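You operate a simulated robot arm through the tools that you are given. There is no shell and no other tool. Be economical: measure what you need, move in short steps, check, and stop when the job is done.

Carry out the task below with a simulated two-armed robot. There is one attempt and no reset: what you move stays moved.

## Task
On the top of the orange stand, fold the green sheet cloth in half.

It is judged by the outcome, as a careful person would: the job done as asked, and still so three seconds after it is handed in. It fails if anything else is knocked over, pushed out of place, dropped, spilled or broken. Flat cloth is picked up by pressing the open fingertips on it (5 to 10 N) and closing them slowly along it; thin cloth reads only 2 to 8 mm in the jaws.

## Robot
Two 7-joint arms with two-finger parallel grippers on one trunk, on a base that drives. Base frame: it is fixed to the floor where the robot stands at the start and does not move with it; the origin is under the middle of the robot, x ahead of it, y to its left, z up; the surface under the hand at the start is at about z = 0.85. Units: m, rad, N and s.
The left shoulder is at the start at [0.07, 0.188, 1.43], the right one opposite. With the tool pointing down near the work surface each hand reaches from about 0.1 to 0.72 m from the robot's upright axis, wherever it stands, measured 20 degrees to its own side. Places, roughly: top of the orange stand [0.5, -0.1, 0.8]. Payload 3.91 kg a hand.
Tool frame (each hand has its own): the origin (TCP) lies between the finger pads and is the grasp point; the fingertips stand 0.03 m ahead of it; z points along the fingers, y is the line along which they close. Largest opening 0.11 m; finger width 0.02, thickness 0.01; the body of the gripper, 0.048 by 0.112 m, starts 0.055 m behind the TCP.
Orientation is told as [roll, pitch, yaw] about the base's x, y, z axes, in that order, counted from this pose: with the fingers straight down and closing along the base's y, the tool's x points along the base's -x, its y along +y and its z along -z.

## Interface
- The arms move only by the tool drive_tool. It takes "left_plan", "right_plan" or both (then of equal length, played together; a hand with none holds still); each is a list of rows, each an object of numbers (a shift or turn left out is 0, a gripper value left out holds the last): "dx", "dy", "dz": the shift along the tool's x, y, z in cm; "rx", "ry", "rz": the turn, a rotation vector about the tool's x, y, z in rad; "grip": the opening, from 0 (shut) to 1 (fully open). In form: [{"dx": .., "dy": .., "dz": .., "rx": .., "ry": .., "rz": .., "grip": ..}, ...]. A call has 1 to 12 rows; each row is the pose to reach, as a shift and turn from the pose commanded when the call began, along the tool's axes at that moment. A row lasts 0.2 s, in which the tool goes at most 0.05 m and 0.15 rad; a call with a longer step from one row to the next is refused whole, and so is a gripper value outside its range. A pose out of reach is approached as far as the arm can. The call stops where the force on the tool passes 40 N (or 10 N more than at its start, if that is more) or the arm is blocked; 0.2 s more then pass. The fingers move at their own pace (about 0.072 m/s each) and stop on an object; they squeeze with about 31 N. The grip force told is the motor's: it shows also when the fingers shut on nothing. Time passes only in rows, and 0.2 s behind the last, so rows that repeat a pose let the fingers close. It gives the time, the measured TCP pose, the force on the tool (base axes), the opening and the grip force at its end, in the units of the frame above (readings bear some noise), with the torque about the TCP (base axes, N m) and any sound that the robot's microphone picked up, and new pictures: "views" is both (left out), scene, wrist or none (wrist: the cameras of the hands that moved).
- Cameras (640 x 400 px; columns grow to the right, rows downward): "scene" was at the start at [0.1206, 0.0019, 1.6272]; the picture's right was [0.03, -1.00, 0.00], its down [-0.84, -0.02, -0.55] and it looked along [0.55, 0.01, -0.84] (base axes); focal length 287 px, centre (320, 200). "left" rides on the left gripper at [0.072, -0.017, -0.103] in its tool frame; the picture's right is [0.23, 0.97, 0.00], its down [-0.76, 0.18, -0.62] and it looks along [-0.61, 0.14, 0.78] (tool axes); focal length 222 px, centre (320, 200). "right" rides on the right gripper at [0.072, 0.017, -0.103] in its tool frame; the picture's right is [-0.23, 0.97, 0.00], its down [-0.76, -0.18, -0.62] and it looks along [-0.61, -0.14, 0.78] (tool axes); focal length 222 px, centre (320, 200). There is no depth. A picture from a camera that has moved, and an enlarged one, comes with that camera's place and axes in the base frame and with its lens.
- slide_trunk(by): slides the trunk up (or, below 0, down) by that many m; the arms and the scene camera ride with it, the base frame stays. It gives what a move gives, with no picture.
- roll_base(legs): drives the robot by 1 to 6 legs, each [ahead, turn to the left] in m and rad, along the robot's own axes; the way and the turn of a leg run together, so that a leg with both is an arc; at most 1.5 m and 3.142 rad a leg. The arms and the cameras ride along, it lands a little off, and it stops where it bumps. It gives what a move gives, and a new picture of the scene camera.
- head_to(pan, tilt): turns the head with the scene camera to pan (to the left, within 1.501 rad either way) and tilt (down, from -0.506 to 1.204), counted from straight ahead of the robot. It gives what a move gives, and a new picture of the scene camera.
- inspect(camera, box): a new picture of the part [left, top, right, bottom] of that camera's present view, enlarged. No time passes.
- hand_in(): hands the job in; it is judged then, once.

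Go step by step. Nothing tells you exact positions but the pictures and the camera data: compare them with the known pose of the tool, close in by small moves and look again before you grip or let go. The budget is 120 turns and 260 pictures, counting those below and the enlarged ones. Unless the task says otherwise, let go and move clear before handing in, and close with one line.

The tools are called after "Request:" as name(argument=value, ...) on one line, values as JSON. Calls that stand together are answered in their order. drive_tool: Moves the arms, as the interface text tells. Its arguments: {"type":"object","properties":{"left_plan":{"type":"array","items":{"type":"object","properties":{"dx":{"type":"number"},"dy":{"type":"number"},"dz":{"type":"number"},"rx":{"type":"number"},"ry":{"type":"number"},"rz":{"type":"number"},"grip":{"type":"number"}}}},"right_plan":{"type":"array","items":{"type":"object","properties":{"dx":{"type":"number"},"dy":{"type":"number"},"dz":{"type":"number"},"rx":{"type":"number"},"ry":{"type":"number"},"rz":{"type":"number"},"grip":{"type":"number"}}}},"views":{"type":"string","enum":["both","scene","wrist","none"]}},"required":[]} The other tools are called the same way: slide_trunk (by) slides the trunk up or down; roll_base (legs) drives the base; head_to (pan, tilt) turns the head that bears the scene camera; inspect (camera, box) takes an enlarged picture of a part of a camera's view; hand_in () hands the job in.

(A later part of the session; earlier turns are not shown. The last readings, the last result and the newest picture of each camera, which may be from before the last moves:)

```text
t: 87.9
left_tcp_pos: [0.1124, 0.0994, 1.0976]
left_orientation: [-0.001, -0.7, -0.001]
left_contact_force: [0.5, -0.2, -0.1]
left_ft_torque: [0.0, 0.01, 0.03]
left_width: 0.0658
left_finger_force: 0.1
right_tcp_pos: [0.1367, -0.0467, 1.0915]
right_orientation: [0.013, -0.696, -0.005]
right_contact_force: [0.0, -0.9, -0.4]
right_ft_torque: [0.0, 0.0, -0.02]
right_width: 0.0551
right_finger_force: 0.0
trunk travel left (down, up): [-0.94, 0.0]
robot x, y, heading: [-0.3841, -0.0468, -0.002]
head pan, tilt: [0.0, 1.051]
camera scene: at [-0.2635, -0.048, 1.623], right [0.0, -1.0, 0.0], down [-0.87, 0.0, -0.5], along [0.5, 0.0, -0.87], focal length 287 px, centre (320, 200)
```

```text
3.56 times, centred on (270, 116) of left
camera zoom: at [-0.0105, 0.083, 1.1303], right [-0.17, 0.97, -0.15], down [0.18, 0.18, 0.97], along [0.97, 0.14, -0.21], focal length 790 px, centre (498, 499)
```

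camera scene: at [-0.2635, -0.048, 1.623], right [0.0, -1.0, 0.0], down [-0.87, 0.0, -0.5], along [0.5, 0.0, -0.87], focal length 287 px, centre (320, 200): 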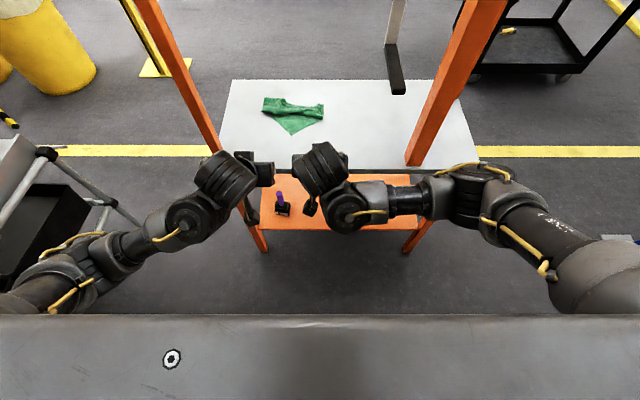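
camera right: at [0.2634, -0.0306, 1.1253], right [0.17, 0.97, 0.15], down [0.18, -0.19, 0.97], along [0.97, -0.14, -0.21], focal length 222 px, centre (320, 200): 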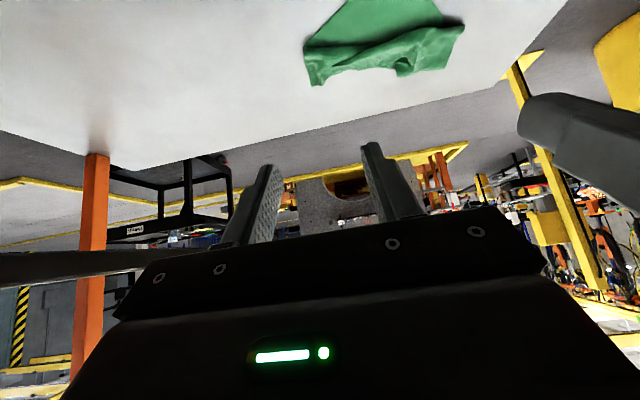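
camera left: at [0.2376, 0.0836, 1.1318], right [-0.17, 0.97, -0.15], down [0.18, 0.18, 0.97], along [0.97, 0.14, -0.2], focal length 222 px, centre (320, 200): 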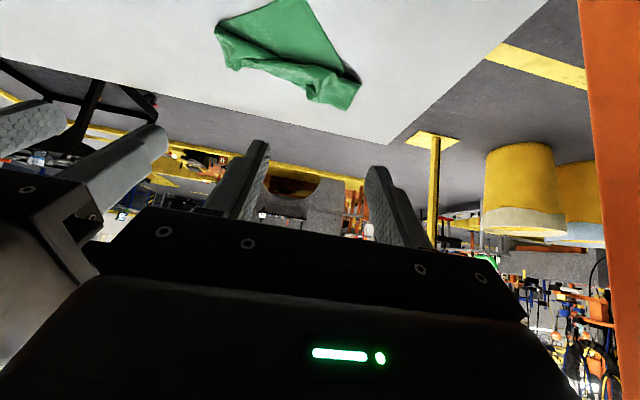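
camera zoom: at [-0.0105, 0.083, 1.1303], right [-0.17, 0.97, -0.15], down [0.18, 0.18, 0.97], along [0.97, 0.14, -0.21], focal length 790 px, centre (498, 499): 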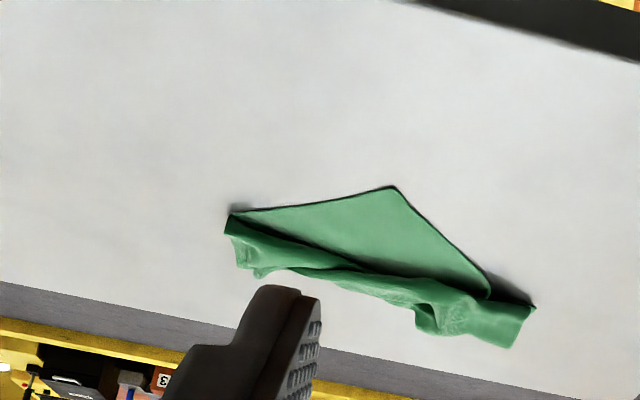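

Now readable: the free near corner P is at about (0.446, 0.055), and its neighbour, the far-right corner, is at about (0.607, −0.063). If I hold those two and lift, the cloth should hang open from that edge. Lowering the trunk for reach and driving back in.

Request:
slide_trunk(by=-0.15)

Request:
roll_base(legs=[[0.25, 0]])

Request:
inspect(camera="right", box=[160, 0, 640, 200])

Request:
inspect(camera="left", box=[100, 0, 500, 200])

```text
t: 89.6
left_tcp_pos: [0.1104, 0.0992, 0.9497]
left_orientation: [-0.001, -0.7, -0.002]
left_contact_force: [0.1, -0.3, 0.6]
left_ft_torque: [0.02, -0.02, 0.02]
left_width: 0.066
left_finger_force: 0.0
right_tcp_pos: [0.1359, -0.047, 0.943]
right_orientation: [0.012, -0.697, -0.005]
right_contact_force: [0.8, -0.1, 0.5]
right_ft_torque: [-0.01, 0.03, 0.03]
right_width: 0.0547
right_finger_force: 0.0
trunk travel left (down, up): [-0.79, 0.15]
robot x, y, heading: [-0.3784, -0.0495, -0.0]
head pan, tilt: [0.0, 1.051]
```

```text
t: 91.5
left_tcp_pos: [0.3626, 0.0989, 0.9499]
left_orientation: [0.001, -0.704, -0.003]
left_contact_force: [-0.1, -0.1, -0.1]
left_ft_torque: [0.01, -0.01, 0.0]
left_width: 0.0657
left_finger_force: 0.1
right_tcp_pos: [0.3868, -0.0477, 0.9436]
right_orientation: [0.014, -0.699, -0.007]
right_contact_force: [0.9, 0.2, -0.3]
right_ft_torque: [0.0, -0.02, 0.01]
right_width: 0.0551
right_finger_force: 0.1
trunk travel left (down, up): [-0.79, 0.15]
robot x, y, heading: [-0.1264, -0.0463, -0.0]
head pan, tilt: [0.0, 1.051]
camera scene: at [-0.0152, -0.0481, 1.4732], right [0.0, -1.0, 0.0], down [-0.87, 0.0, -0.5], along [0.5, 0.0, -0.87], focal length 287 px, centre (320, 200)
```

scene: 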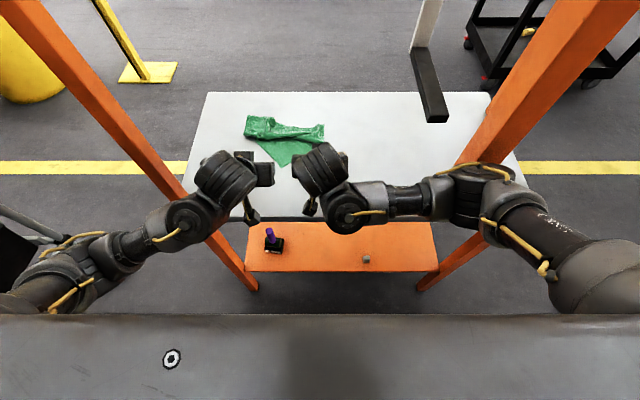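

```text
1.33 times, centred on (400, 100) of right
camera zoom: at [0.2644, -0.0312, 0.974], right [0.17, 0.97, 0.16], down [0.18, -0.19, 0.97], along [0.97, -0.14, -0.21], focal length 296 px, centre (213, 333)
```

zoom: 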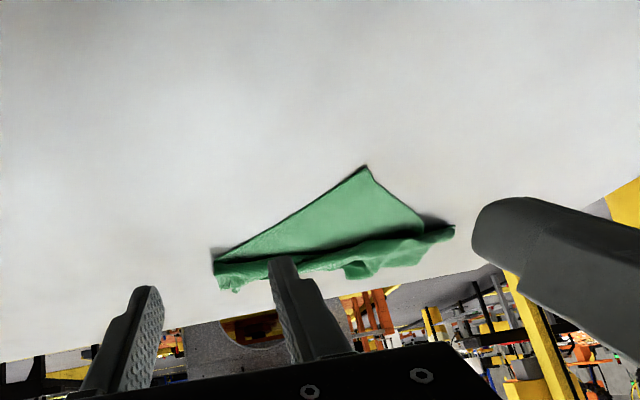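

```text
1.60 times, centred on (300, 100) of left
camera zoom: at [0.2401, 0.0822, 0.9816], right [-0.17, 0.97, -0.15], down [0.18, 0.18, 0.97], along [0.97, 0.14, -0.2], focal length 355 px, centre (352, 360)
```

zoom: 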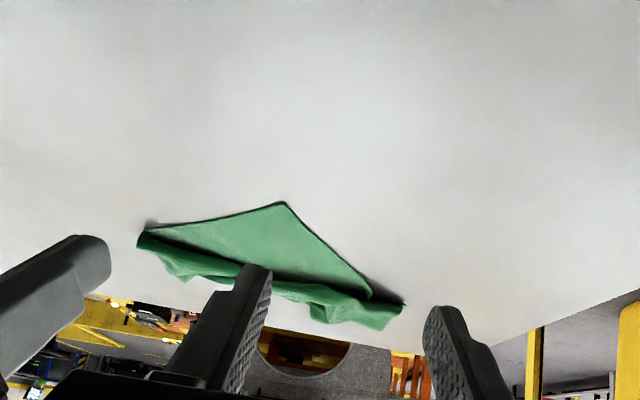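

Right hand first: moving it above the far-right corner, with tips around (0.594, −0.06).

Request:
drive_tool(right_plan=[{"dx": -2.6, "dz": 2.6, "dy": -0.3, "grip": 0.35}, {"dx": -5.2, "dz": 5.3, "dy": -0.6}, {"dx": -7.8, "dz": 8.2, "dy": -0.9}, {"dx": -10.3, "dz": 11.2, "dy": -1.2}, {"dx": -12.5, "dz": 14, "dy": -1.2}, {"dx": -12.5, "dz": 14, "dy": -1.2}])

Request:
inspect(camera="right", box=[160, 0, 560, 200])

```text
t: 92.9
left_tcp_pos: [0.3645, 0.0986, 0.949]
left_orientation: [-0.002, -0.7, -0.004]
left_contact_force: [-0.2, -0.1, -0.4]
left_ft_torque: [-0.05, 0.0, -0.01]
left_width: 0.0658
left_finger_force: 0.0
right_tcp_pos: [0.5738, -0.0585, 0.9134]
right_orientation: [0.015, -0.695, -0.006]
right_contact_force: [-0.3, 0.5, 0.4]
right_ft_torque: [0.01, 0.03, -0.02]
right_width: 0.0387
right_finger_force: 0.0
trunk travel left (down, up): [-0.79, 0.15]
robot x, y, heading: [-0.1287, -0.0497, -0.0]
head pan, tilt: [0.0, 1.051]
camera scene: at [-0.0114, -0.0491, 1.4731], right [0.0, -1.0, 0.0], down [-0.87, 0.0, -0.5], along [0.5, 0.0, -0.87], focal length 287 px, centre (320, 200)
camera right: at [0.4515, -0.0424, 0.9448], right [0.17, 0.97, 0.16], down [0.19, -0.19, 0.96], along [0.97, -0.14, -0.21], focal length 222 px, centre (320, 200)
```

scene: 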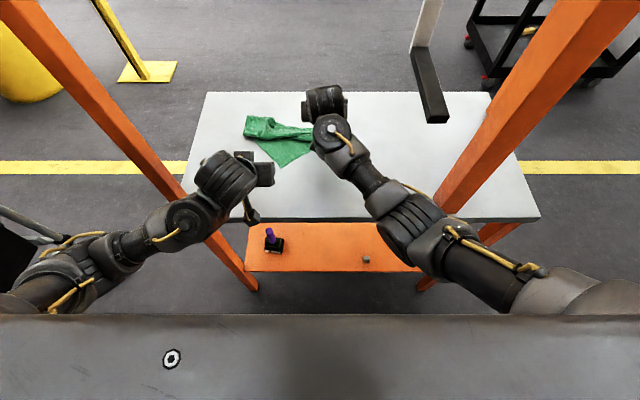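
right: 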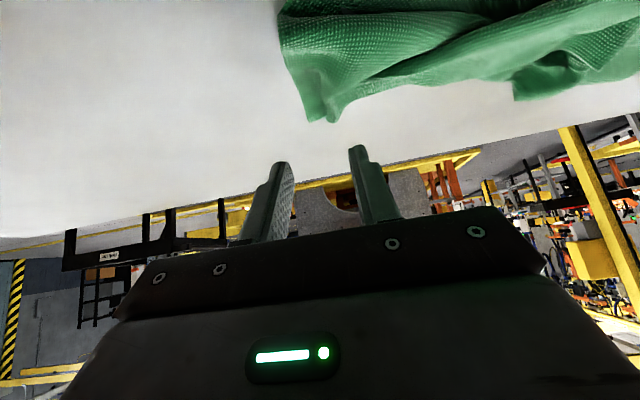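

```text
1.60 times, centred on (360, 100) of right
camera zoom: at [0.4515, -0.0424, 0.9448], right [0.17, 0.97, 0.16], down [0.19, -0.19, 0.96], along [0.97, -0.14, -0.21], focal length 355 px, centre (256, 360)
```

zoom: 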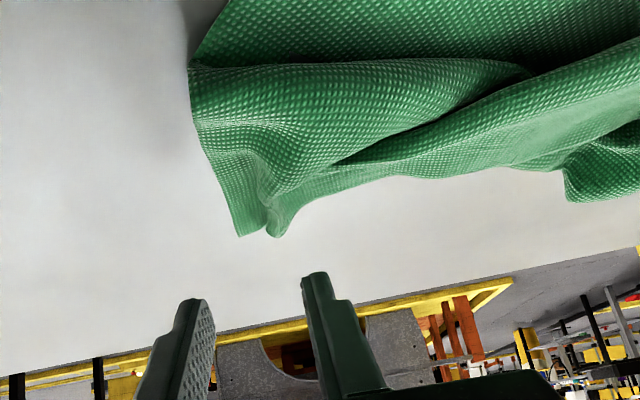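

The corner is clearly visible right below the fingers, with its old pleat still standing. Lowering the right to contact, and moving the left above corner P.

Request:
drive_tool(right_plan=[{"dx": 0.8, "dz": 0.95}, {"dx": 1.6, "dz": 1.9}, {"dx": 2.0, "dz": 2.4}, {"dx": 2.1, "dz": 2.5}, {"dx": 2.1, "dz": 2.5}], left_plan=[{"dx": -0.9, "dz": 2, "dy": -1.2, "grip": 0.35}, {"dx": -1.8, "dz": 4, "dy": -2.4}, {"dx": -2.7, "dz": 6.2, "dy": -3.4}, {"dx": -3.3, "dz": 8, "dy": -4.2}, {"dx": -3.3, "dz": 8, "dy": -4.2}], views="wrist")

```text
t: 94.1
left_tcp_pos: [0.4438, 0.059, 0.9092]
left_orientation: [-0.001, -0.701, -0.003]
left_contact_force: [0.3, -0.6, -0.2]
left_ft_torque: [0.02, -0.01, -0.01]
left_width: 0.0383
left_finger_force: 0.2
right_tcp_pos: [0.5743, -0.0596, 0.8814]
right_orientation: [0.011, -0.695, -0.006]
right_contact_force: [0.3, 0.3, 0.6]
right_ft_torque: [0.01, 0.0, -0.04]
right_width: 0.0386
right_finger_force: 0.2
trunk travel left (down, up): [-0.79, 0.15]
robot x, y, heading: [-0.1266, -0.0476, 0.002]
head pan, tilt: [0.0, 1.051]
camera right: at [0.4522, -0.0418, 0.9127], right [0.17, 0.97, 0.15], down [0.19, -0.19, 0.96], along [0.97, -0.14, -0.21], focal length 222 px, centre (320, 200)
camera left: at [0.321, 0.0416, 0.9406], right [-0.17, 0.97, -0.15], down [0.18, 0.18, 0.97], along [0.97, 0.14, -0.21], focal length 222 px, centre (320, 200)
```

right: 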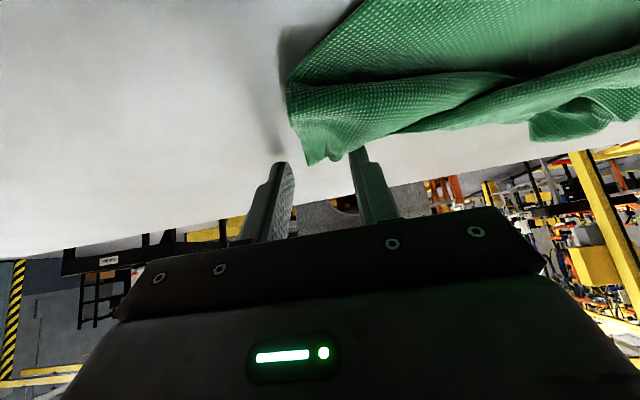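
left: 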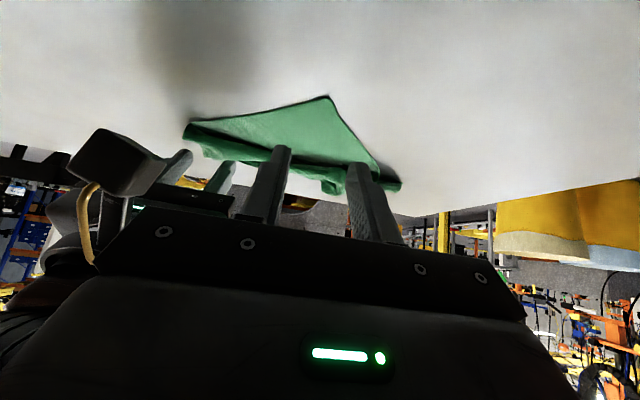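

The right fingers straddle the corner and pleat. Closing the right, and lowering the left onto P.

Request:
drive_tool(right_plan=[{"dx": 0.06, "dz": 0.08, "grip": 0.33}, {"dx": 0.06, "dz": 0.08, "grip": 0.29}, {"dx": 0.06, "dz": 0.08, "grip": 0.25}, {"dx": 0.06, "dz": 0.08, "grip": 0.21}, {"dx": 0.06, "dz": 0.08, "grip": 0.17}, {"dx": 0.06, "dz": 0.08, "grip": 0.13}, {"dx": 0.06, "dz": 0.08, "grip": 0.09}, {"dx": 0.06, "dz": 0.08, "grip": 0.05}, {"dx": 0.06, "dz": 0.08, "grip": 0.0}, {"dx": 0.06, "dz": 0.08, "grip": 0.0}], left_plan=[{"dx": 0.6, "dz": 0.7}, {"dx": 1.2, "dz": 1.45}, {"dx": 1.75, "dz": 2.1}, {"dx": 1.85, "dz": 2.2}, {"dx": 1.85, "dz": 2.2}, {"dx": 1.85, "dz": 2.2}, {"dx": 1.85, "dz": 2.2}, {"dx": 1.85, "dz": 2.2}, {"dx": 1.85, "dz": 2.2}, {"dx": 1.85, "dz": 2.2}], views="wrist")

```text
t: 96.3
left_tcp_pos: [0.4408, 0.058, 0.8797]
left_orientation: [0.0, -0.703, -0.004]
left_contact_force: [-0.1, -0.2, 0.2]
left_ft_torque: [0.02, 0.01, 0.01]
left_width: 0.0383
left_finger_force: 0.0
right_tcp_pos: [0.574, -0.0588, 0.8809]
right_orientation: [0.013, -0.695, -0.006]
right_contact_force: [-0.6, 0.2, 7.1]
right_ft_torque: [0.0, -0.07, 0.01]
right_width: 0.002
right_finger_force: 31.0
trunk travel left (down, up): [-0.79, 0.15]
robot x, y, heading: [-0.129, -0.0503, -0.003]
head pan, tilt: [0.0, 1.051]
camera right: at [0.4516, -0.0424, 0.9126], right [0.17, 0.97, 0.16], down [0.19, -0.19, 0.96], along [0.97, -0.14, -0.21], focal length 222 px, centre (320, 200)
camera left: at [0.3187, 0.0407, 0.9125], right [-0.17, 0.97, -0.15], down [0.18, 0.18, 0.97], along [0.97, 0.14, -0.21], focal length 222 px, centre (320, 200)
```

right: 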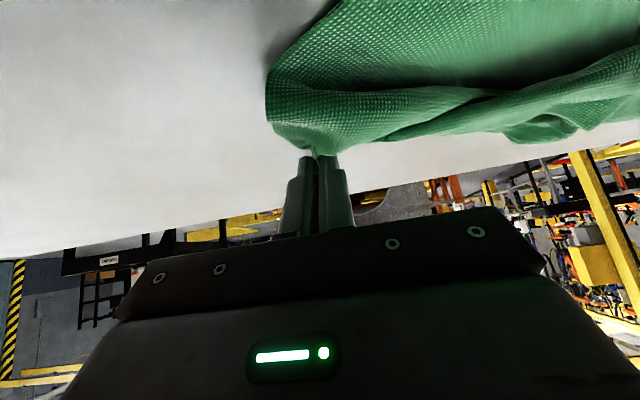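
left: 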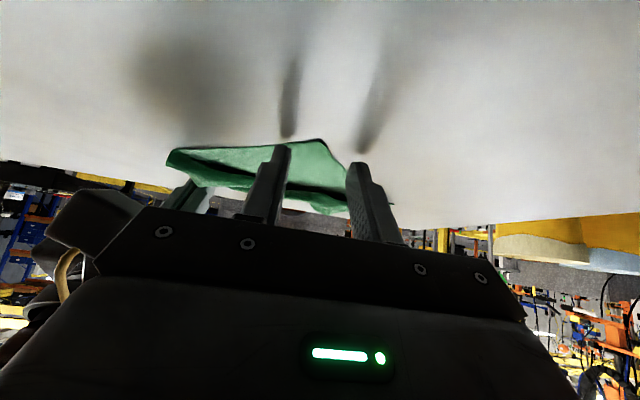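

The right has its corner (2.0 mm). P sits slightly right of the left hand's centre, so I'll shift the left by 1.2 cm and 0.8 cm deeper, then press.

Request:
drive_tool(left_plan=[{"dx": -0.4, "dz": -0.5}, {"dx": -1.0, "dz": 0.0, "dy": -1.2}, {"dx": -0.7, "dz": 0.35, "dy": -1.2}, {"dx": -0.5, "dz": 0.6, "dy": -1.2}, {"dx": -0.5, "dz": 0.6, "dy": -1.2}], views="wrist")

```text
t: 97.5
left_tcp_pos: [0.449, 0.0456, 0.8786]
left_orientation: [-0.002, -0.702, -0.001]
left_contact_force: [1.1, 0.5, 6.1]
left_ft_torque: [0.14, -0.11, 0.0]
left_width: 0.0387
left_finger_force: 0.1
right_tcp_pos: [0.574, -0.0583, 0.8802]
right_orientation: [0.014, -0.696, -0.006]
right_contact_force: [1.0, 0.2, 6.4]
right_ft_torque: [-0.01, -0.1, -0.03]
right_width: 0.0022
right_finger_force: 31.1
trunk travel left (down, up): [-0.79, 0.15]
robot x, y, heading: [-0.1263, -0.0509, 0.002]
head pan, tilt: [0.0, 1.051]
camera left: at [0.3266, 0.0283, 0.9117], right [-0.17, 0.97, -0.15], down [0.18, 0.18, 0.97], along [0.97, 0.14, -0.2], focal length 222 px, centre (320, 200)
```

left: 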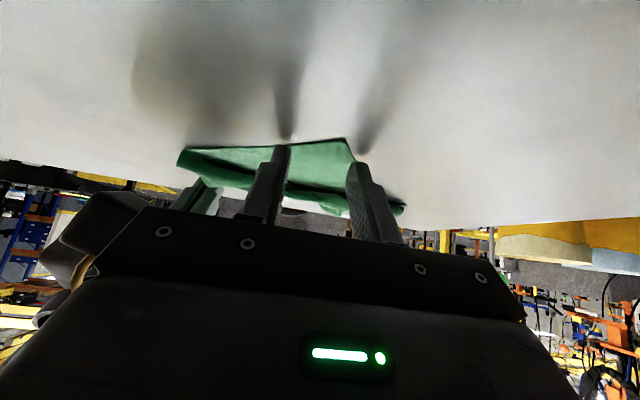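

Good: both left fingers are on the cloth with 6 N. Pressing a touch more and closing slowly.

Request:
drive_tool(left_plan=[{"dx": 0.04, "dz": 0.05, "grip": 0.33}, {"dx": 0.04, "dz": 0.05, "grip": 0.3}, {"dx": 0.04, "dz": 0.05, "grip": 0.26}, {"dx": 0.04, "dz": 0.05, "grip": 0.22}, {"dx": 0.04, "dz": 0.05, "grip": 0.18}, {"dx": 0.04, "dz": 0.05, "grip": 0.14}, {"dx": 0.04, "dz": 0.05, "grip": 0.1}, {"dx": 0.04, "dz": 0.05, "grip": 0.05}, {"dx": 0.04, "dz": 0.05, "grip": 0.0}, {"dx": 0.04, "dz": 0.05, "grip": 0.0}], views="wrist")

```text
t: 99.7
left_tcp_pos: [0.448, 0.0456, 0.8798]
left_orientation: [-0.003, -0.703, -0.003]
left_contact_force: [1.3, 1.3, 17.4]
left_ft_torque: [0.09, -0.22, -0.01]
left_width: 0.0018
left_finger_force: 31.7
right_tcp_pos: [0.5734, -0.0591, 0.8811]
right_orientation: [0.012, -0.698, -0.005]
right_contact_force: [0.8, -0.5, 0.5]
right_ft_torque: [0.01, -0.03, -0.02]
right_width: 0.002
right_finger_force: 31.0
trunk travel left (down, up): [-0.79, 0.15]
robot x, y, heading: [-0.1283, -0.0464, -0.009]
head pan, tilt: [0.0, 1.051]
camera left: at [0.3257, 0.0283, 0.9114], right [-0.17, 0.97, -0.15], down [0.18, 0.18, 0.97], along [0.97, 0.14, -0.2], focal length 222 px, centre (320, 200)
```

left: 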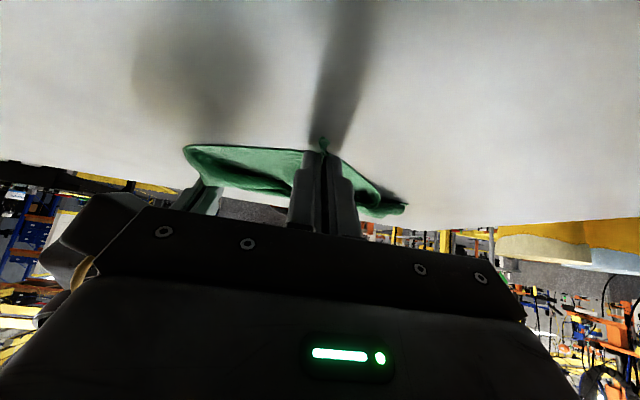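

Both corners are held (1.8 and 2.0 mm). Lifting, spreading the hands and lining them up so the cloth hangs from that edge.

Request:
drive_tool(left_plan=[{"dx": -1.3, "dz": -1.5}, {"dx": -2.9, "dz": -2.8, "dy": 1.5}, {"dx": -4.7, "dz": -4, "dy": 3.5}, {"dx": -6.5, "dz": -5.2, "dy": 5.5}, {"dx": -8.3, "dz": -6.3, "dy": 7}, {"dx": -10, "dz": -7.3, "dy": 8.2}, {"dx": -10, "dz": -7.3, "dy": 8.2}], right_plan=[{"dx": -1.3, "dz": -1.5}, {"dx": -2, "dz": -4}, {"dx": -2, "dz": -7}, {"dx": -1.8, "dz": -10}, {"dx": -1.3, "dz": -12.5}, {"dx": -0.8, "dz": -15}, {"dx": -0.8, "dz": -15}])

```text
t: 101.3
left_tcp_pos: [0.4775, 0.1263, 0.9971]
left_orientation: [0.0, -0.702, -0.002]
left_contact_force: [-0.2, -3.1, -0.4]
left_ft_torque: [-0.06, -0.01, -0.08]
left_width: 0.0019
left_finger_force: 31.4
right_tcp_pos: [0.4836, -0.0608, 0.9989]
right_orientation: [0.011, -0.692, -0.006]
right_contact_force: [0.2, 3.9, -0.4]
right_ft_torque: [0.11, -0.01, 0.02]
right_width: 0.0021
right_finger_force: 30.9
trunk travel left (down, up): [-0.79, 0.15]
robot x, y, heading: [-0.1324, -0.0488, 0.001]
head pan, tilt: [0.0, 1.051]
camera scene: at [-0.0107, -0.0481, 1.4731], right [0.0, -1.0, 0.0], down [-0.87, 0.0, -0.5], along [0.5, 0.0, -0.87], focal length 287 px, centre (320, 200)
camera right: at [0.3633, -0.0432, 1.0319], right [0.17, 0.97, 0.15], down [0.19, -0.19, 0.96], along [0.97, -0.14, -0.21], focal length 222 px, centre (320, 200)
camera left: at [0.355, 0.1096, 1.0292], right [-0.17, 0.97, -0.15], down [0.18, 0.18, 0.97], along [0.97, 0.14, -0.21], focal length 222 px, centre (320, 200)
```

scene: 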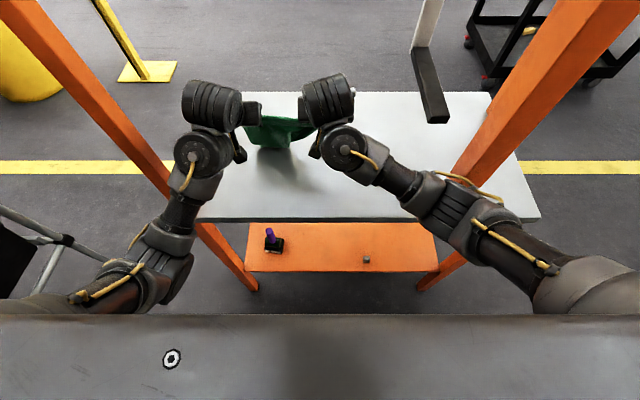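
right: 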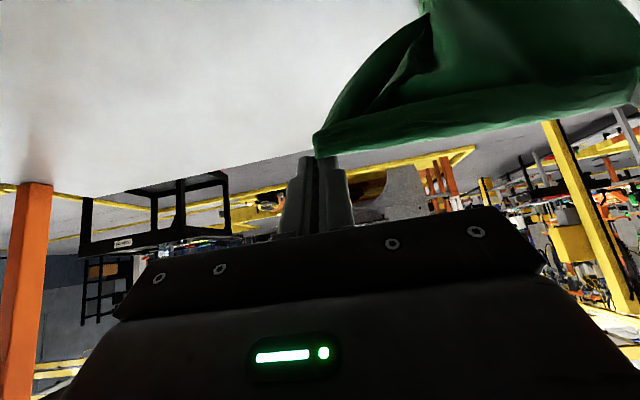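
left: 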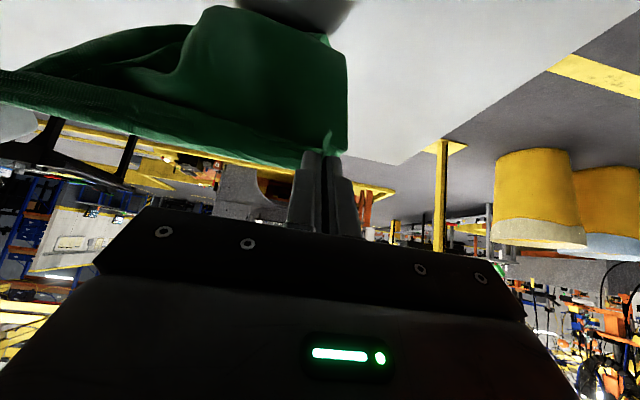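

The edge is straight and taut between the hands. Raising with the trunk so the cloth hangs clear.

Request:
slide_trunk(by=0.15)

Request:
inspect(camera="scene", box=[160, 90, 400, 240])

Request:
inspect(camera="left", box=[0, 0, 640, 400])

Request:
inspect(camera="right", box=[0, 0, 640, 400])

```text
t: 103.0
left_tcp_pos: [0.4771, 0.1262, 1.1479]
left_orientation: [-0.001, -0.699, -0.005]
left_contact_force: [-0.5, -2.5, -0.6]
left_ft_torque: [-0.09, -0.02, -0.12]
left_width: 0.0018
left_finger_force: 30.5
right_tcp_pos: [0.4853, -0.0612, 1.1485]
right_orientation: [0.012, -0.694, -0.006]
right_contact_force: [1.3, 2.8, 0.7]
right_ft_torque: [0.07, 0.01, -0.02]
right_width: 0.0022
right_finger_force: 31.1
trunk travel left (down, up): [-0.94, 0.0]
robot x, y, heading: [-0.1267, -0.049, 0.001]
head pan, tilt: [0.0, 1.051]
```

```text
2.67 times, centred on (280, 165) of scene
camera zoom: at [-0.0106, -0.0485, 1.623], right [0.0, -1.0, 0.0], down [-0.87, 0.0, -0.5], along [0.5, 0.0, -0.87], focal length 764 px, centre (427, 293)
```

zoom: 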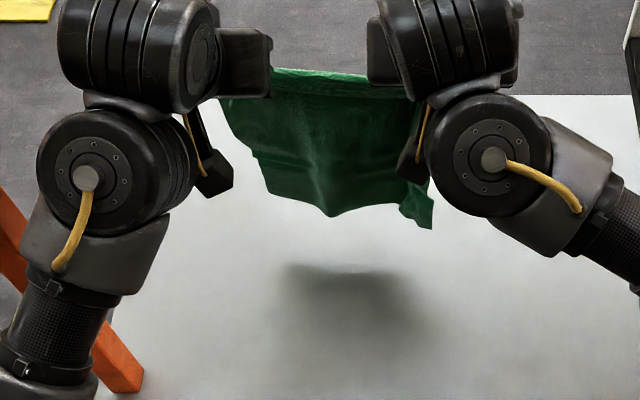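

```text
1.00 times, centred on (320, 200) of left (not enlarged: the box is as wide or as high as the picture)
camera zoom: at [0.3552, 0.1093, 1.179], right [-0.17, 0.97, -0.15], down [0.18, 0.18, 0.97], along [0.97, 0.14, -0.21], focal length 222 px, centre (320, 200)
```

zoom: 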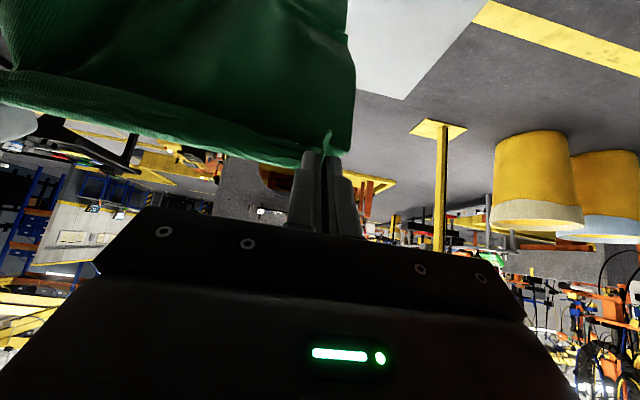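

```text
1.00 times, centred on (320, 200) of right (not enlarged: the box is as wide or as high as the picture)
camera zoom: at [0.3637, -0.0437, 1.1817], right [0.17, 0.97, 0.15], down [0.19, -0.19, 0.96], along [0.97, -0.14, -0.21], focal length 222 px, centre (320, 200)
```

zoom: 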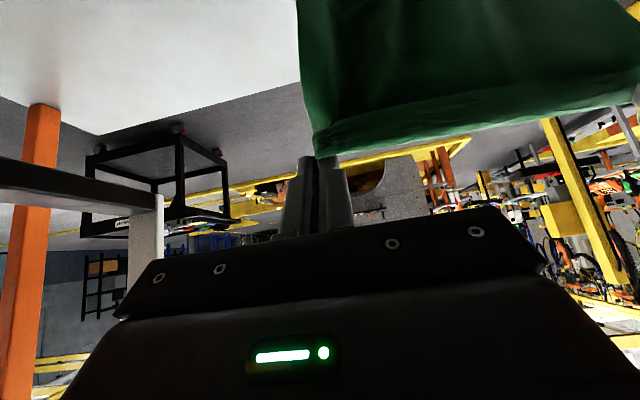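

The cloth now hangs open like a sheet from one held edge. Plan: touch its bottom edge down near x≈0.43, advance while lowering to lay half of it, then bring the held edge back over. First I'll move back and lower to touch.

Request:
drive_tool(left_plan=[{"dx": 1.7, "dz": -1.4}, {"dx": 3.4, "dz": -2.8}, {"dx": 5.05, "dz": -4.25}, {"dx": 5.05, "dz": -4.25}, {"dx": 5.05, "dz": -4.25}, {"dx": 6.3, "dz": -2.7}, {"dx": 7.63, "dz": -1.2}, {"dx": 7.63, "dz": -1.2}], right_plan=[{"dx": 1.9, "dz": -1.6}, {"dx": 3.8, "dz": -3.2}, {"dx": 5.66, "dz": -4.8}, {"dx": 5.66, "dz": -4.8}, {"dx": 5.66, "dz": -4.8}, {"dx": 6.95, "dz": -3.2}, {"dx": 8.24, "dz": -1.7}, {"dx": 8.24, "dz": -1.7}])

Request:
inspect(camera="scene", box=[160, 110, 400, 260])

```text
t: 104.8
left_tcp_pos: [0.4112, 0.1261, 1.1071]
left_orientation: [0.0, -0.698, -0.003]
left_contact_force: [-1.5, -3.8, 0.0]
left_ft_torque: [-0.08, 0.0, -0.09]
left_width: 0.0018
left_finger_force: 30.8
right_tcp_pos: [0.4128, -0.0611, 1.1081]
right_orientation: [0.012, -0.695, -0.008]
right_contact_force: [1.1, 3.5, 0.2]
right_ft_torque: [0.11, -0.02, 0.0]
right_width: 0.0023
right_finger_force: 31.1
trunk travel left (down, up): [-0.94, 0.0]
robot x, y, heading: [-0.1314, -0.0466, -0.001]
head pan, tilt: [0.0, 1.051]
camera scene: at [-0.0106, -0.0486, 1.6231], right [0.0, -1.0, 0.0], down [-0.87, 0.0, -0.5], along [0.5, 0.0, -0.87], focal length 287 px, centre (320, 200)
camera right: at [0.2902, -0.0448, 1.1416], right [0.17, 0.97, 0.16], down [0.19, -0.19, 0.96], along [0.97, -0.14, -0.21], focal length 222 px, centre (320, 200)
camera left: at [0.2903, 0.1094, 1.1393], right [-0.17, 0.97, -0.15], down [0.18, 0.18, 0.97], along [0.97, 0.14, -0.21], focal length 222 px, centre (320, 200)
```

scene: 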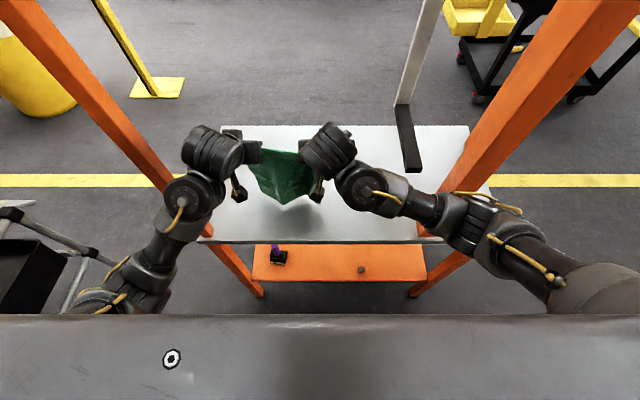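
right: 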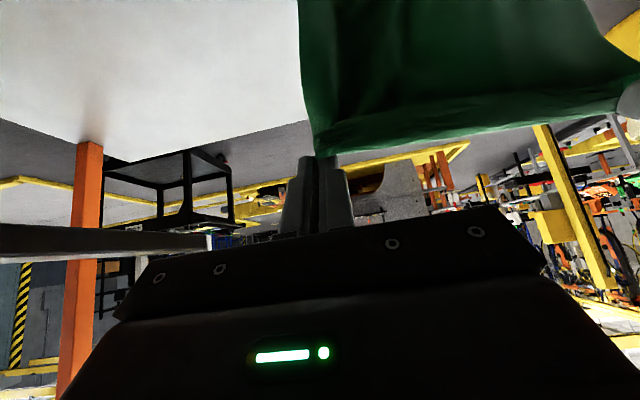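
left: 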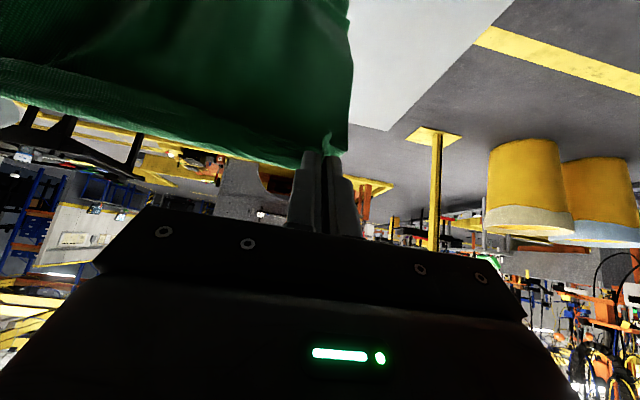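

```text
2.67 times, centred on (280, 185) of scene
camera zoom: at [-0.0106, -0.0486, 1.6231], right [0.0, -1.0, 0.0], down [-0.87, 0.0, -0.5], along [0.5, 0.0, -0.87], focal length 764 px, centre (427, 240)
```

zoom: 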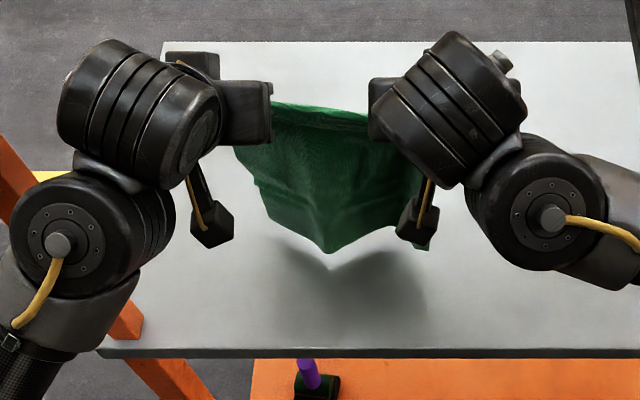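

The bottom touches at x≈0.405 with curled lower corners. I'll instead back up a bit and lay the sheet out fully toward the far side, dragging it flat, while keeping hold of the far edge.

Request:
drive_tool(left_plan=[{"dx": 0, "dz": -3.9}, {"dx": 1.89, "dz": -5.5}, {"dx": 3.83, "dz": -3.2}, {"dx": 4.23, "dz": 0.36}, {"dx": 3.86, "dz": 4.59}, {"dx": 3.5, "dz": 8.82}, {"dx": 3.14, "dz": 13.04}, {"dx": 2.78, "dz": 17.27}, {"dx": 2.41, "dz": 21.5}, {"dx": 2.11, "dz": 25.0}, {"dx": 2.05, "dz": 26.5}, {"dx": 2.05, "dz": 26.5}], right_plan=[{"dx": 0, "dz": -3.9}, {"dx": 1.89, "dz": -5.5}, {"dx": 3.83, "dz": -3.2}, {"dx": 4.23, "dz": 0.36}, {"dx": 3.86, "dz": 4.59}, {"dx": 3.5, "dz": 8.82}, {"dx": 3.14, "dz": 13.04}, {"dx": 2.78, "dz": 17.27}, {"dx": 2.41, "dz": 21.5}, {"dx": 2.11, "dz": 25.0}, {"dx": 2.05, "dz": 26.5}, {"dx": 2.05, "dz": 26.5}])

Request:
inspect(camera="scene", box=[180, 120, 380, 245])

```text
t: 107.4
left_tcp_pos: [0.5647, 0.1256, 0.8926]
left_orientation: [0.001, -0.701, -0.003]
left_contact_force: [-0.4, -1.9, 0.3]
left_ft_torque: [-0.07, 0.0, -0.05]
left_width: 0.0017
left_finger_force: 30.8
right_tcp_pos: [0.5658, -0.0555, 0.8946]
right_orientation: [0.013, -0.696, -0.009]
right_contact_force: [-0.4, 1.5, 0.3]
right_ft_torque: [0.07, 0.0, -0.03]
right_width: 0.0023
right_finger_force: 31.0
trunk travel left (down, up): [-0.94, 0.0]
robot x, y, heading: [-0.1261, -0.0504, 0.004]
head pan, tilt: [0.0, 1.051]
camera scene: at [-0.0116, -0.0488, 1.6232], right [0.0, -1.0, 0.0], down [-0.87, 0.0, -0.5], along [0.5, 0.0, -0.87], focal length 287 px, centre (320, 200)
camera right: at [0.4433, -0.0398, 0.926], right [0.17, 0.97, 0.16], down [0.19, -0.19, 0.96], along [0.97, -0.14, -0.21], focal length 222 px, centre (320, 200)
camera left: at [0.4432, 0.1085, 0.9235], right [-0.17, 0.97, -0.15], down [0.18, 0.18, 0.97], along [0.97, 0.14, -0.21], focal length 222 px, centre (320, 200)
```

scene: 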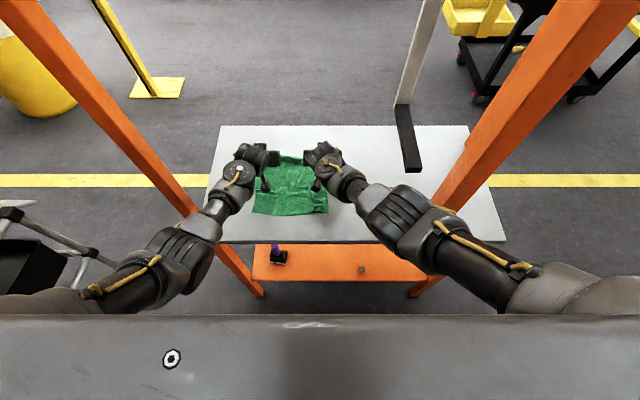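
right: 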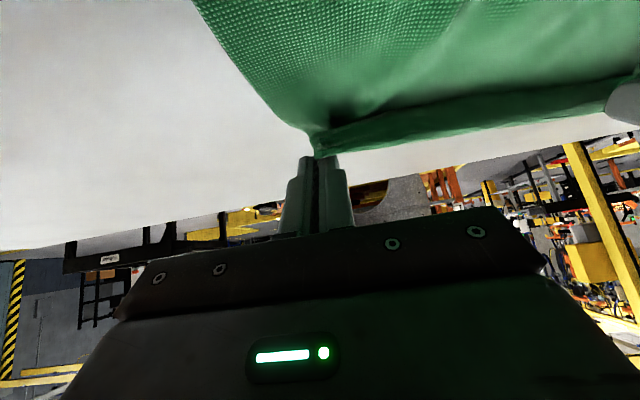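
left: 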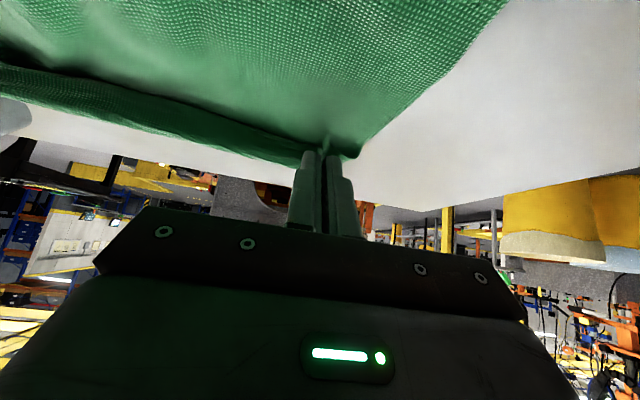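

```text
3.20 times, centred on (280, 182) of scene
camera zoom: at [-0.0116, -0.0488, 1.6232], right [0.0, -1.0, 0.0], down [-0.87, 0.0, -0.5], along [0.5, 0.0, -0.87], focal length 917 px, centre (448, 256)
```

zoom: 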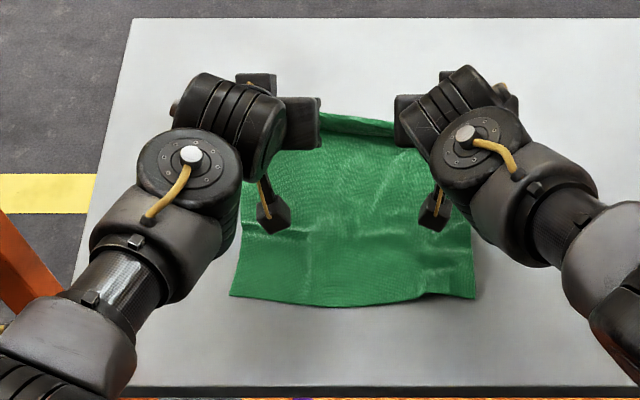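

The sheet is nicely flat, with its near edge straight at x≈0.387. Now the fold: a wider taut arc around a crease at x≈0.51, rotating the tools upright so the edge doesn't curl.

Request:
drive_tool(left_plan=[{"dx": -1.44, "dz": -2.18, "ry": 0.05}, {"dx": -2.75, "dz": -4.35, "ry": 0.1}, {"dx": -2.87, "dz": -7.91, "ry": 0.22, "dy": 0.1}, {"dx": -1.26, "dz": -10.97, "ry": 0.34, "dy": 0.2}, {"dx": 1.75, "dz": -12.98, "ry": 0.46, "dy": 0.4}, {"dx": 5.55, "dz": -13.43, "ry": 0.58, "dy": 0.5}, {"dx": 9.09, "dz": -12.49, "ry": 0.7, "dy": 0.6}, {"dx": 11.39, "dz": -11.16, "ry": 0.8, "dy": 0.7}, {"dx": 11.39, "dz": -11.16, "ry": 0.8, "dy": 0.7}], right_plan=[{"dx": -1.44, "dz": -2.18, "ry": 0.05}, {"dx": -2.75, "dz": -4.35, "ry": 0.1}, {"dx": -2.87, "dz": -7.91, "ry": 0.22, "dy": 0.1}, {"dx": -1.26, "dz": -10.97, "ry": 0.34, "dy": 0.2}, {"dx": 1.75, "dz": -12.98, "ry": 0.46, "dy": 0.4}, {"dx": 5.55, "dz": -13.43, "ry": 0.58, "dy": 0.5}, {"dx": 9.09, "dz": -12.49, "ry": 0.7, "dy": 0.6}, {"dx": 11.39, "dz": -11.16, "ry": 0.8, "dy": 0.7}, {"dx": 11.39, "dz": -11.16, "ry": 0.8, "dy": 0.7}])

Request:
inspect(camera="scene", box=[180, 120, 380, 245])

```text
t: 109.6
left_tcp_pos: [0.4054, 0.1277, 0.9033]
left_orientation: [-0.009, 0.1, -0.013]
left_contact_force: [-0.1, -25.8, 0.4]
left_ft_torque: [-0.79, 0.02, 0.15]
left_width: 0.0016
left_finger_force: 31.1
right_tcp_pos: [0.4185, -0.0896, 0.8962]
right_orientation: [-0.04, 0.098, -0.027]
right_contact_force: [-0.6, 25.7, 0.4]
right_ft_torque: [0.63, 0.06, -0.43]
right_width: 0.0029
right_finger_force: 31.2
trunk travel left (down, up): [-0.94, 0.0]
robot x, y, heading: [-0.123, -0.0475, -0.001]
head pan, tilt: [0.0, 1.051]
stopped in row 9 (right hand): the arm was blocked; the commanded pose is now the measured one
camera scene: at [-0.0111, -0.0495, 1.6231], right [0.0, -1.0, 0.0], down [-0.87, 0.0, -0.5], along [0.5, 0.0, -0.87], focal length 287 px, centre (320, 200)
camera right: at [0.3569, -0.066, 1.0053], right [0.25, 0.97, -0.06], down [0.82, -0.18, 0.55], along [0.52, -0.19, -0.83], focal length 222 px, centre (320, 200)
camera left: at [0.3434, 0.111, 1.0133], right [-0.22, 0.98, 0.02], down [0.82, 0.17, 0.54], along [0.53, 0.13, -0.84], focal length 222 px, centre (320, 200)
```

scene: 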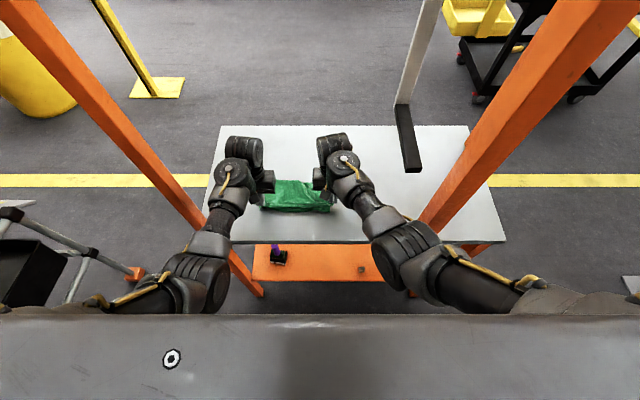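
right: 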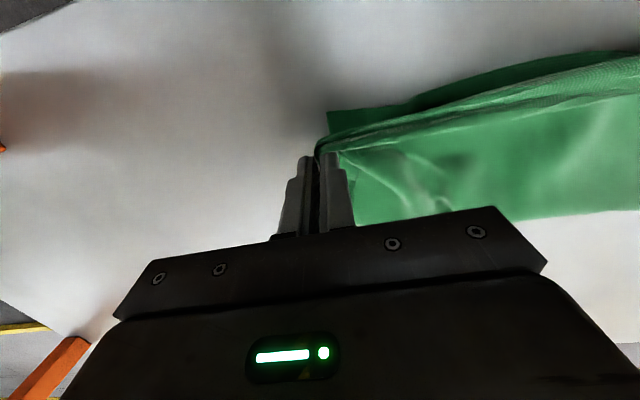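
left: 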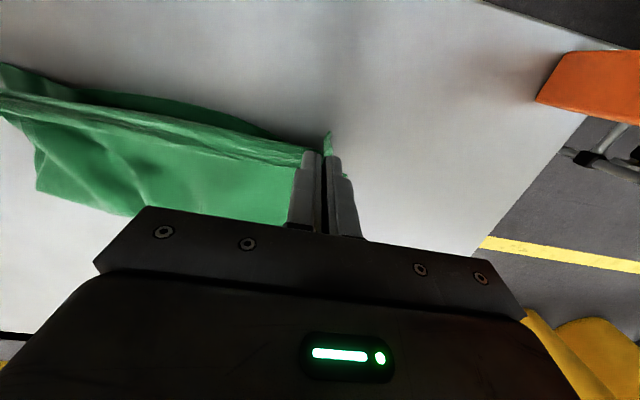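

```text
3.20 times, centred on (280, 182) of scene
camera zoom: at [-0.0111, -0.0495, 1.6231], right [0.0, -1.0, 0.0], down [-0.87, 0.0, -0.5], along [0.5, 0.0, -0.87], focal length 917 px, centre (448, 256)
```

zoom: 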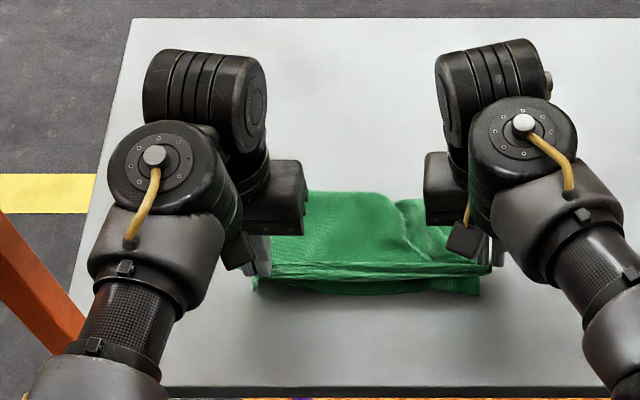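

Excellent fold. The right hand drifted outward and is stretching the edge, so I'll bring it back in, level both, lower, and then release.

Request:
drive_tool(right_plan=[{"dy": 1.2, "dx": 0.3}, {"dy": 2.3, "dx": 0.8, "dz": 0.3}, {"dy": 2.5, "dx": 1.4, "dz": 0.8}, {"dy": 2.5, "dx": 1.4, "dz": 1.1}, {"dy": 2.5, "dx": 1.4, "dz": 1.1}], left_plan=[{}, {"dx": 0.1, "dz": 0.5}, {"dx": 0.24, "dz": 1.1}, {"dx": 0.24, "dz": 1.6}, {"dx": 0.24, "dz": 1.6}])

```text
t: 110.8
left_tcp_pos: [0.4015, 0.1305, 0.8863]
left_orientation: [-0.003, 0.101, -0.009]
left_contact_force: [0.9, -23.4, 1.5]
left_ft_torque: [-0.71, -0.03, 0.17]
left_width: 0.0016
left_finger_force: 30.7
right_tcp_pos: [0.4181, -0.0825, 0.8903]
right_orientation: [-0.063, 0.081, -0.046]
right_contact_force: [-0.6, 22.9, -1.0]
right_ft_torque: [0.58, 0.0, -0.4]
right_width: 0.0028
right_finger_force: 31.3
trunk travel left (down, up): [-0.94, 0.0]
robot x, y, heading: [-0.1279, -0.0467, 0.003]
head pan, tilt: [0.0, 1.051]
camera scene: at [-0.0108, -0.0488, 1.6231], right [0.0, -1.0, 0.0], down [-0.87, 0.0, -0.5], along [0.5, 0.0, -0.87], focal length 287 px, centre (320, 200)
camera right: at [0.3549, -0.0571, 0.9963], right [0.27, 0.96, -0.08], down [0.8, -0.18, 0.57], along [0.53, -0.21, -0.82], focal length 222 px, centre (320, 200)
camera left: at [0.339, 0.114, 0.9963], right [-0.22, 0.98, 0.02], down [0.82, 0.17, 0.54], along [0.53, 0.14, -0.84], focal length 222 px, centre (320, 200)
```

scene: 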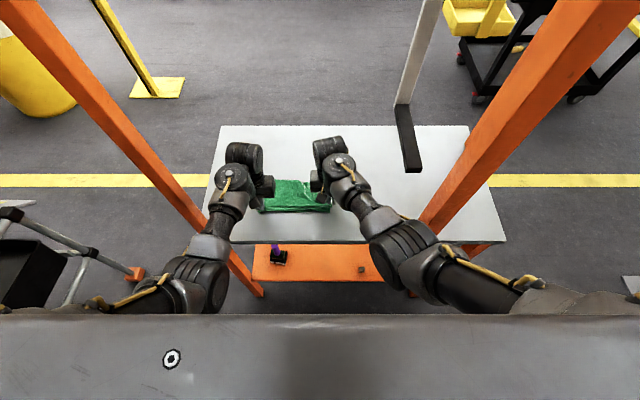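
right: 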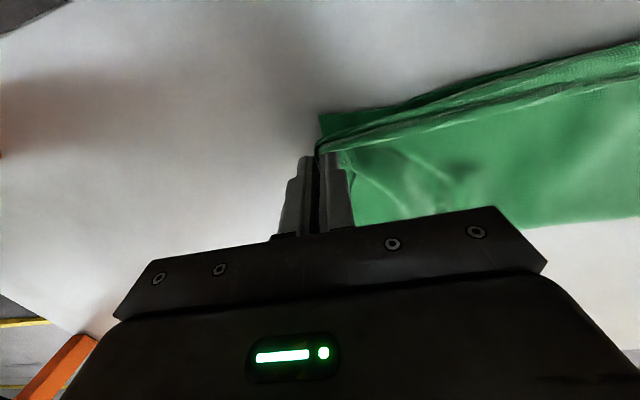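
left: 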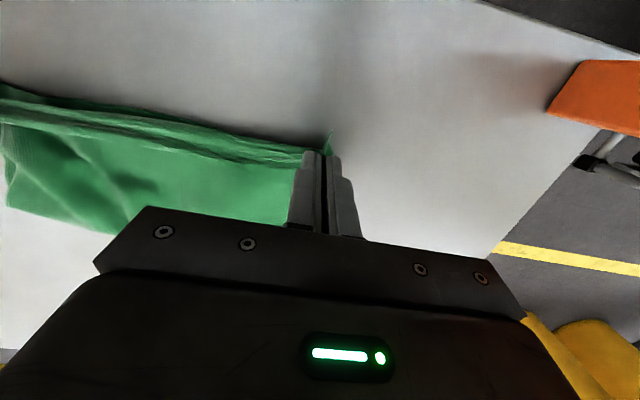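

The right arm seems to be at a joint limit in this upright pose. I'll tilt the right tool forward again while bringing it in and back, and ease the left inward slightly.

Request:
drive_tool(right_plan=[{"dy": 0.3, "dx": 0.3, "ry": -0.1, "dz": -0.1}, {"dy": 0.8, "dx": 0.9, "ry": -0.22, "dz": 0}, {"dy": 1.4, "dx": 1.6, "ry": -0.34, "dz": 0.2}, {"dy": 2, "dx": 2.3, "ry": -0.45, "dz": 0.5}, {"dy": 2.2, "dx": 2.9, "ry": -0.45, "dz": 0.8}, {"dy": 2.2, "dx": 2.9, "ry": -0.45, "dz": 0.8}], left_plan=[{"dy": -0.3}, {"dy": -0.5}, {"dy": -0.7}, {"dy": -0.7}, {"dy": -0.7}, {"dy": -0.7}])

Request:
inspect(camera="scene", box=[180, 120, 380, 245])

```text
t: 112.2
left_tcp_pos: [0.4007, 0.1243, 0.8884]
left_orientation: [-0.004, 0.098, -0.006]
left_contact_force: [-0.4, -0.9, 0.5]
left_ft_torque: [0.01, -0.02, 0.02]
left_width: 0.0015
left_finger_force: 31.2
right_tcp_pos: [0.373, -0.0358, 0.8829]
right_orientation: [-0.037, -0.353, -0.01]
right_contact_force: [3.6, 1.5, 25.4]
right_ft_torque: [0.05, -0.2, 0.01]
right_width: 0.0021
right_finger_force: 30.9
trunk travel left (down, up): [-0.94, 0.0]
robot x, y, heading: [-0.1307, -0.0485, -0.002]
head pan, tilt: [0.0, 1.051]
camera scene: at [-0.0137, -0.048, 1.6236], right [0.0, -1.0, 0.0], down [-0.87, 0.0, -0.5], along [0.5, 0.0, -0.87], focal length 287 px, centre (320, 200)
camera right: at [0.269, -0.0146, 0.9535], right [0.24, 0.97, 0.05], down [0.5, -0.16, 0.85], along [0.84, -0.18, -0.52], focal length 222 px, centre (320, 200)
camera left: at [0.3383, 0.1082, 0.9978], right [-0.22, 0.98, 0.02], down [0.82, 0.17, 0.54], along [0.53, 0.14, -0.84], focal length 222 px, centre (320, 200)
```

scene: 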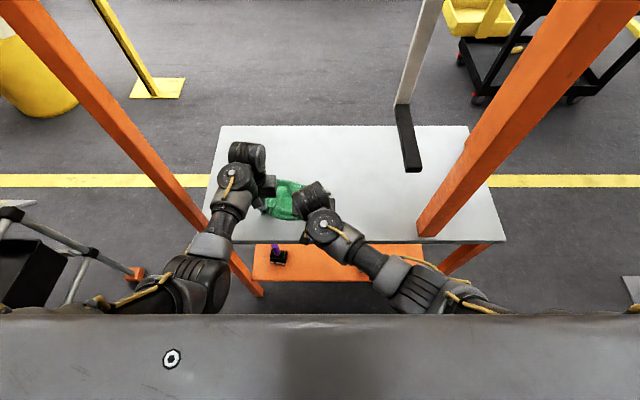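
right: 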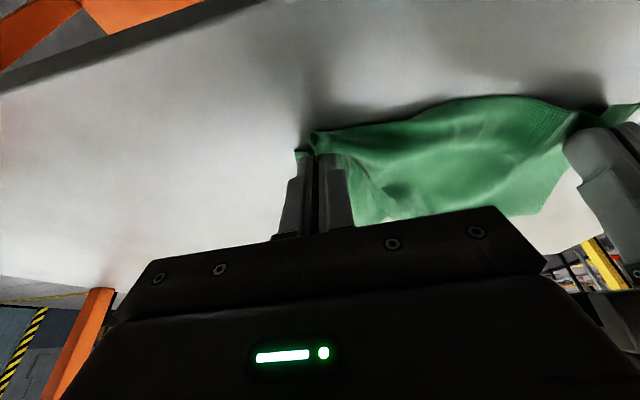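
left: 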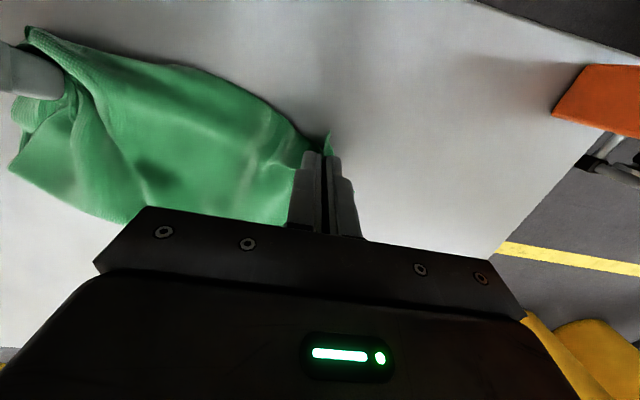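

```text
3.20 times, centred on (280, 182) of scene
camera zoom: at [-0.0137, -0.048, 1.6236], right [0.0, -1.0, 0.0], down [-0.87, 0.0, -0.5], along [0.5, 0.0, -0.87], focal length 917 px, centre (448, 256)
```

zoom: 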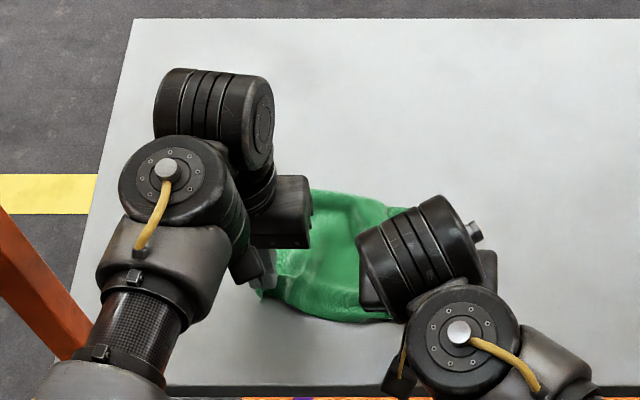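

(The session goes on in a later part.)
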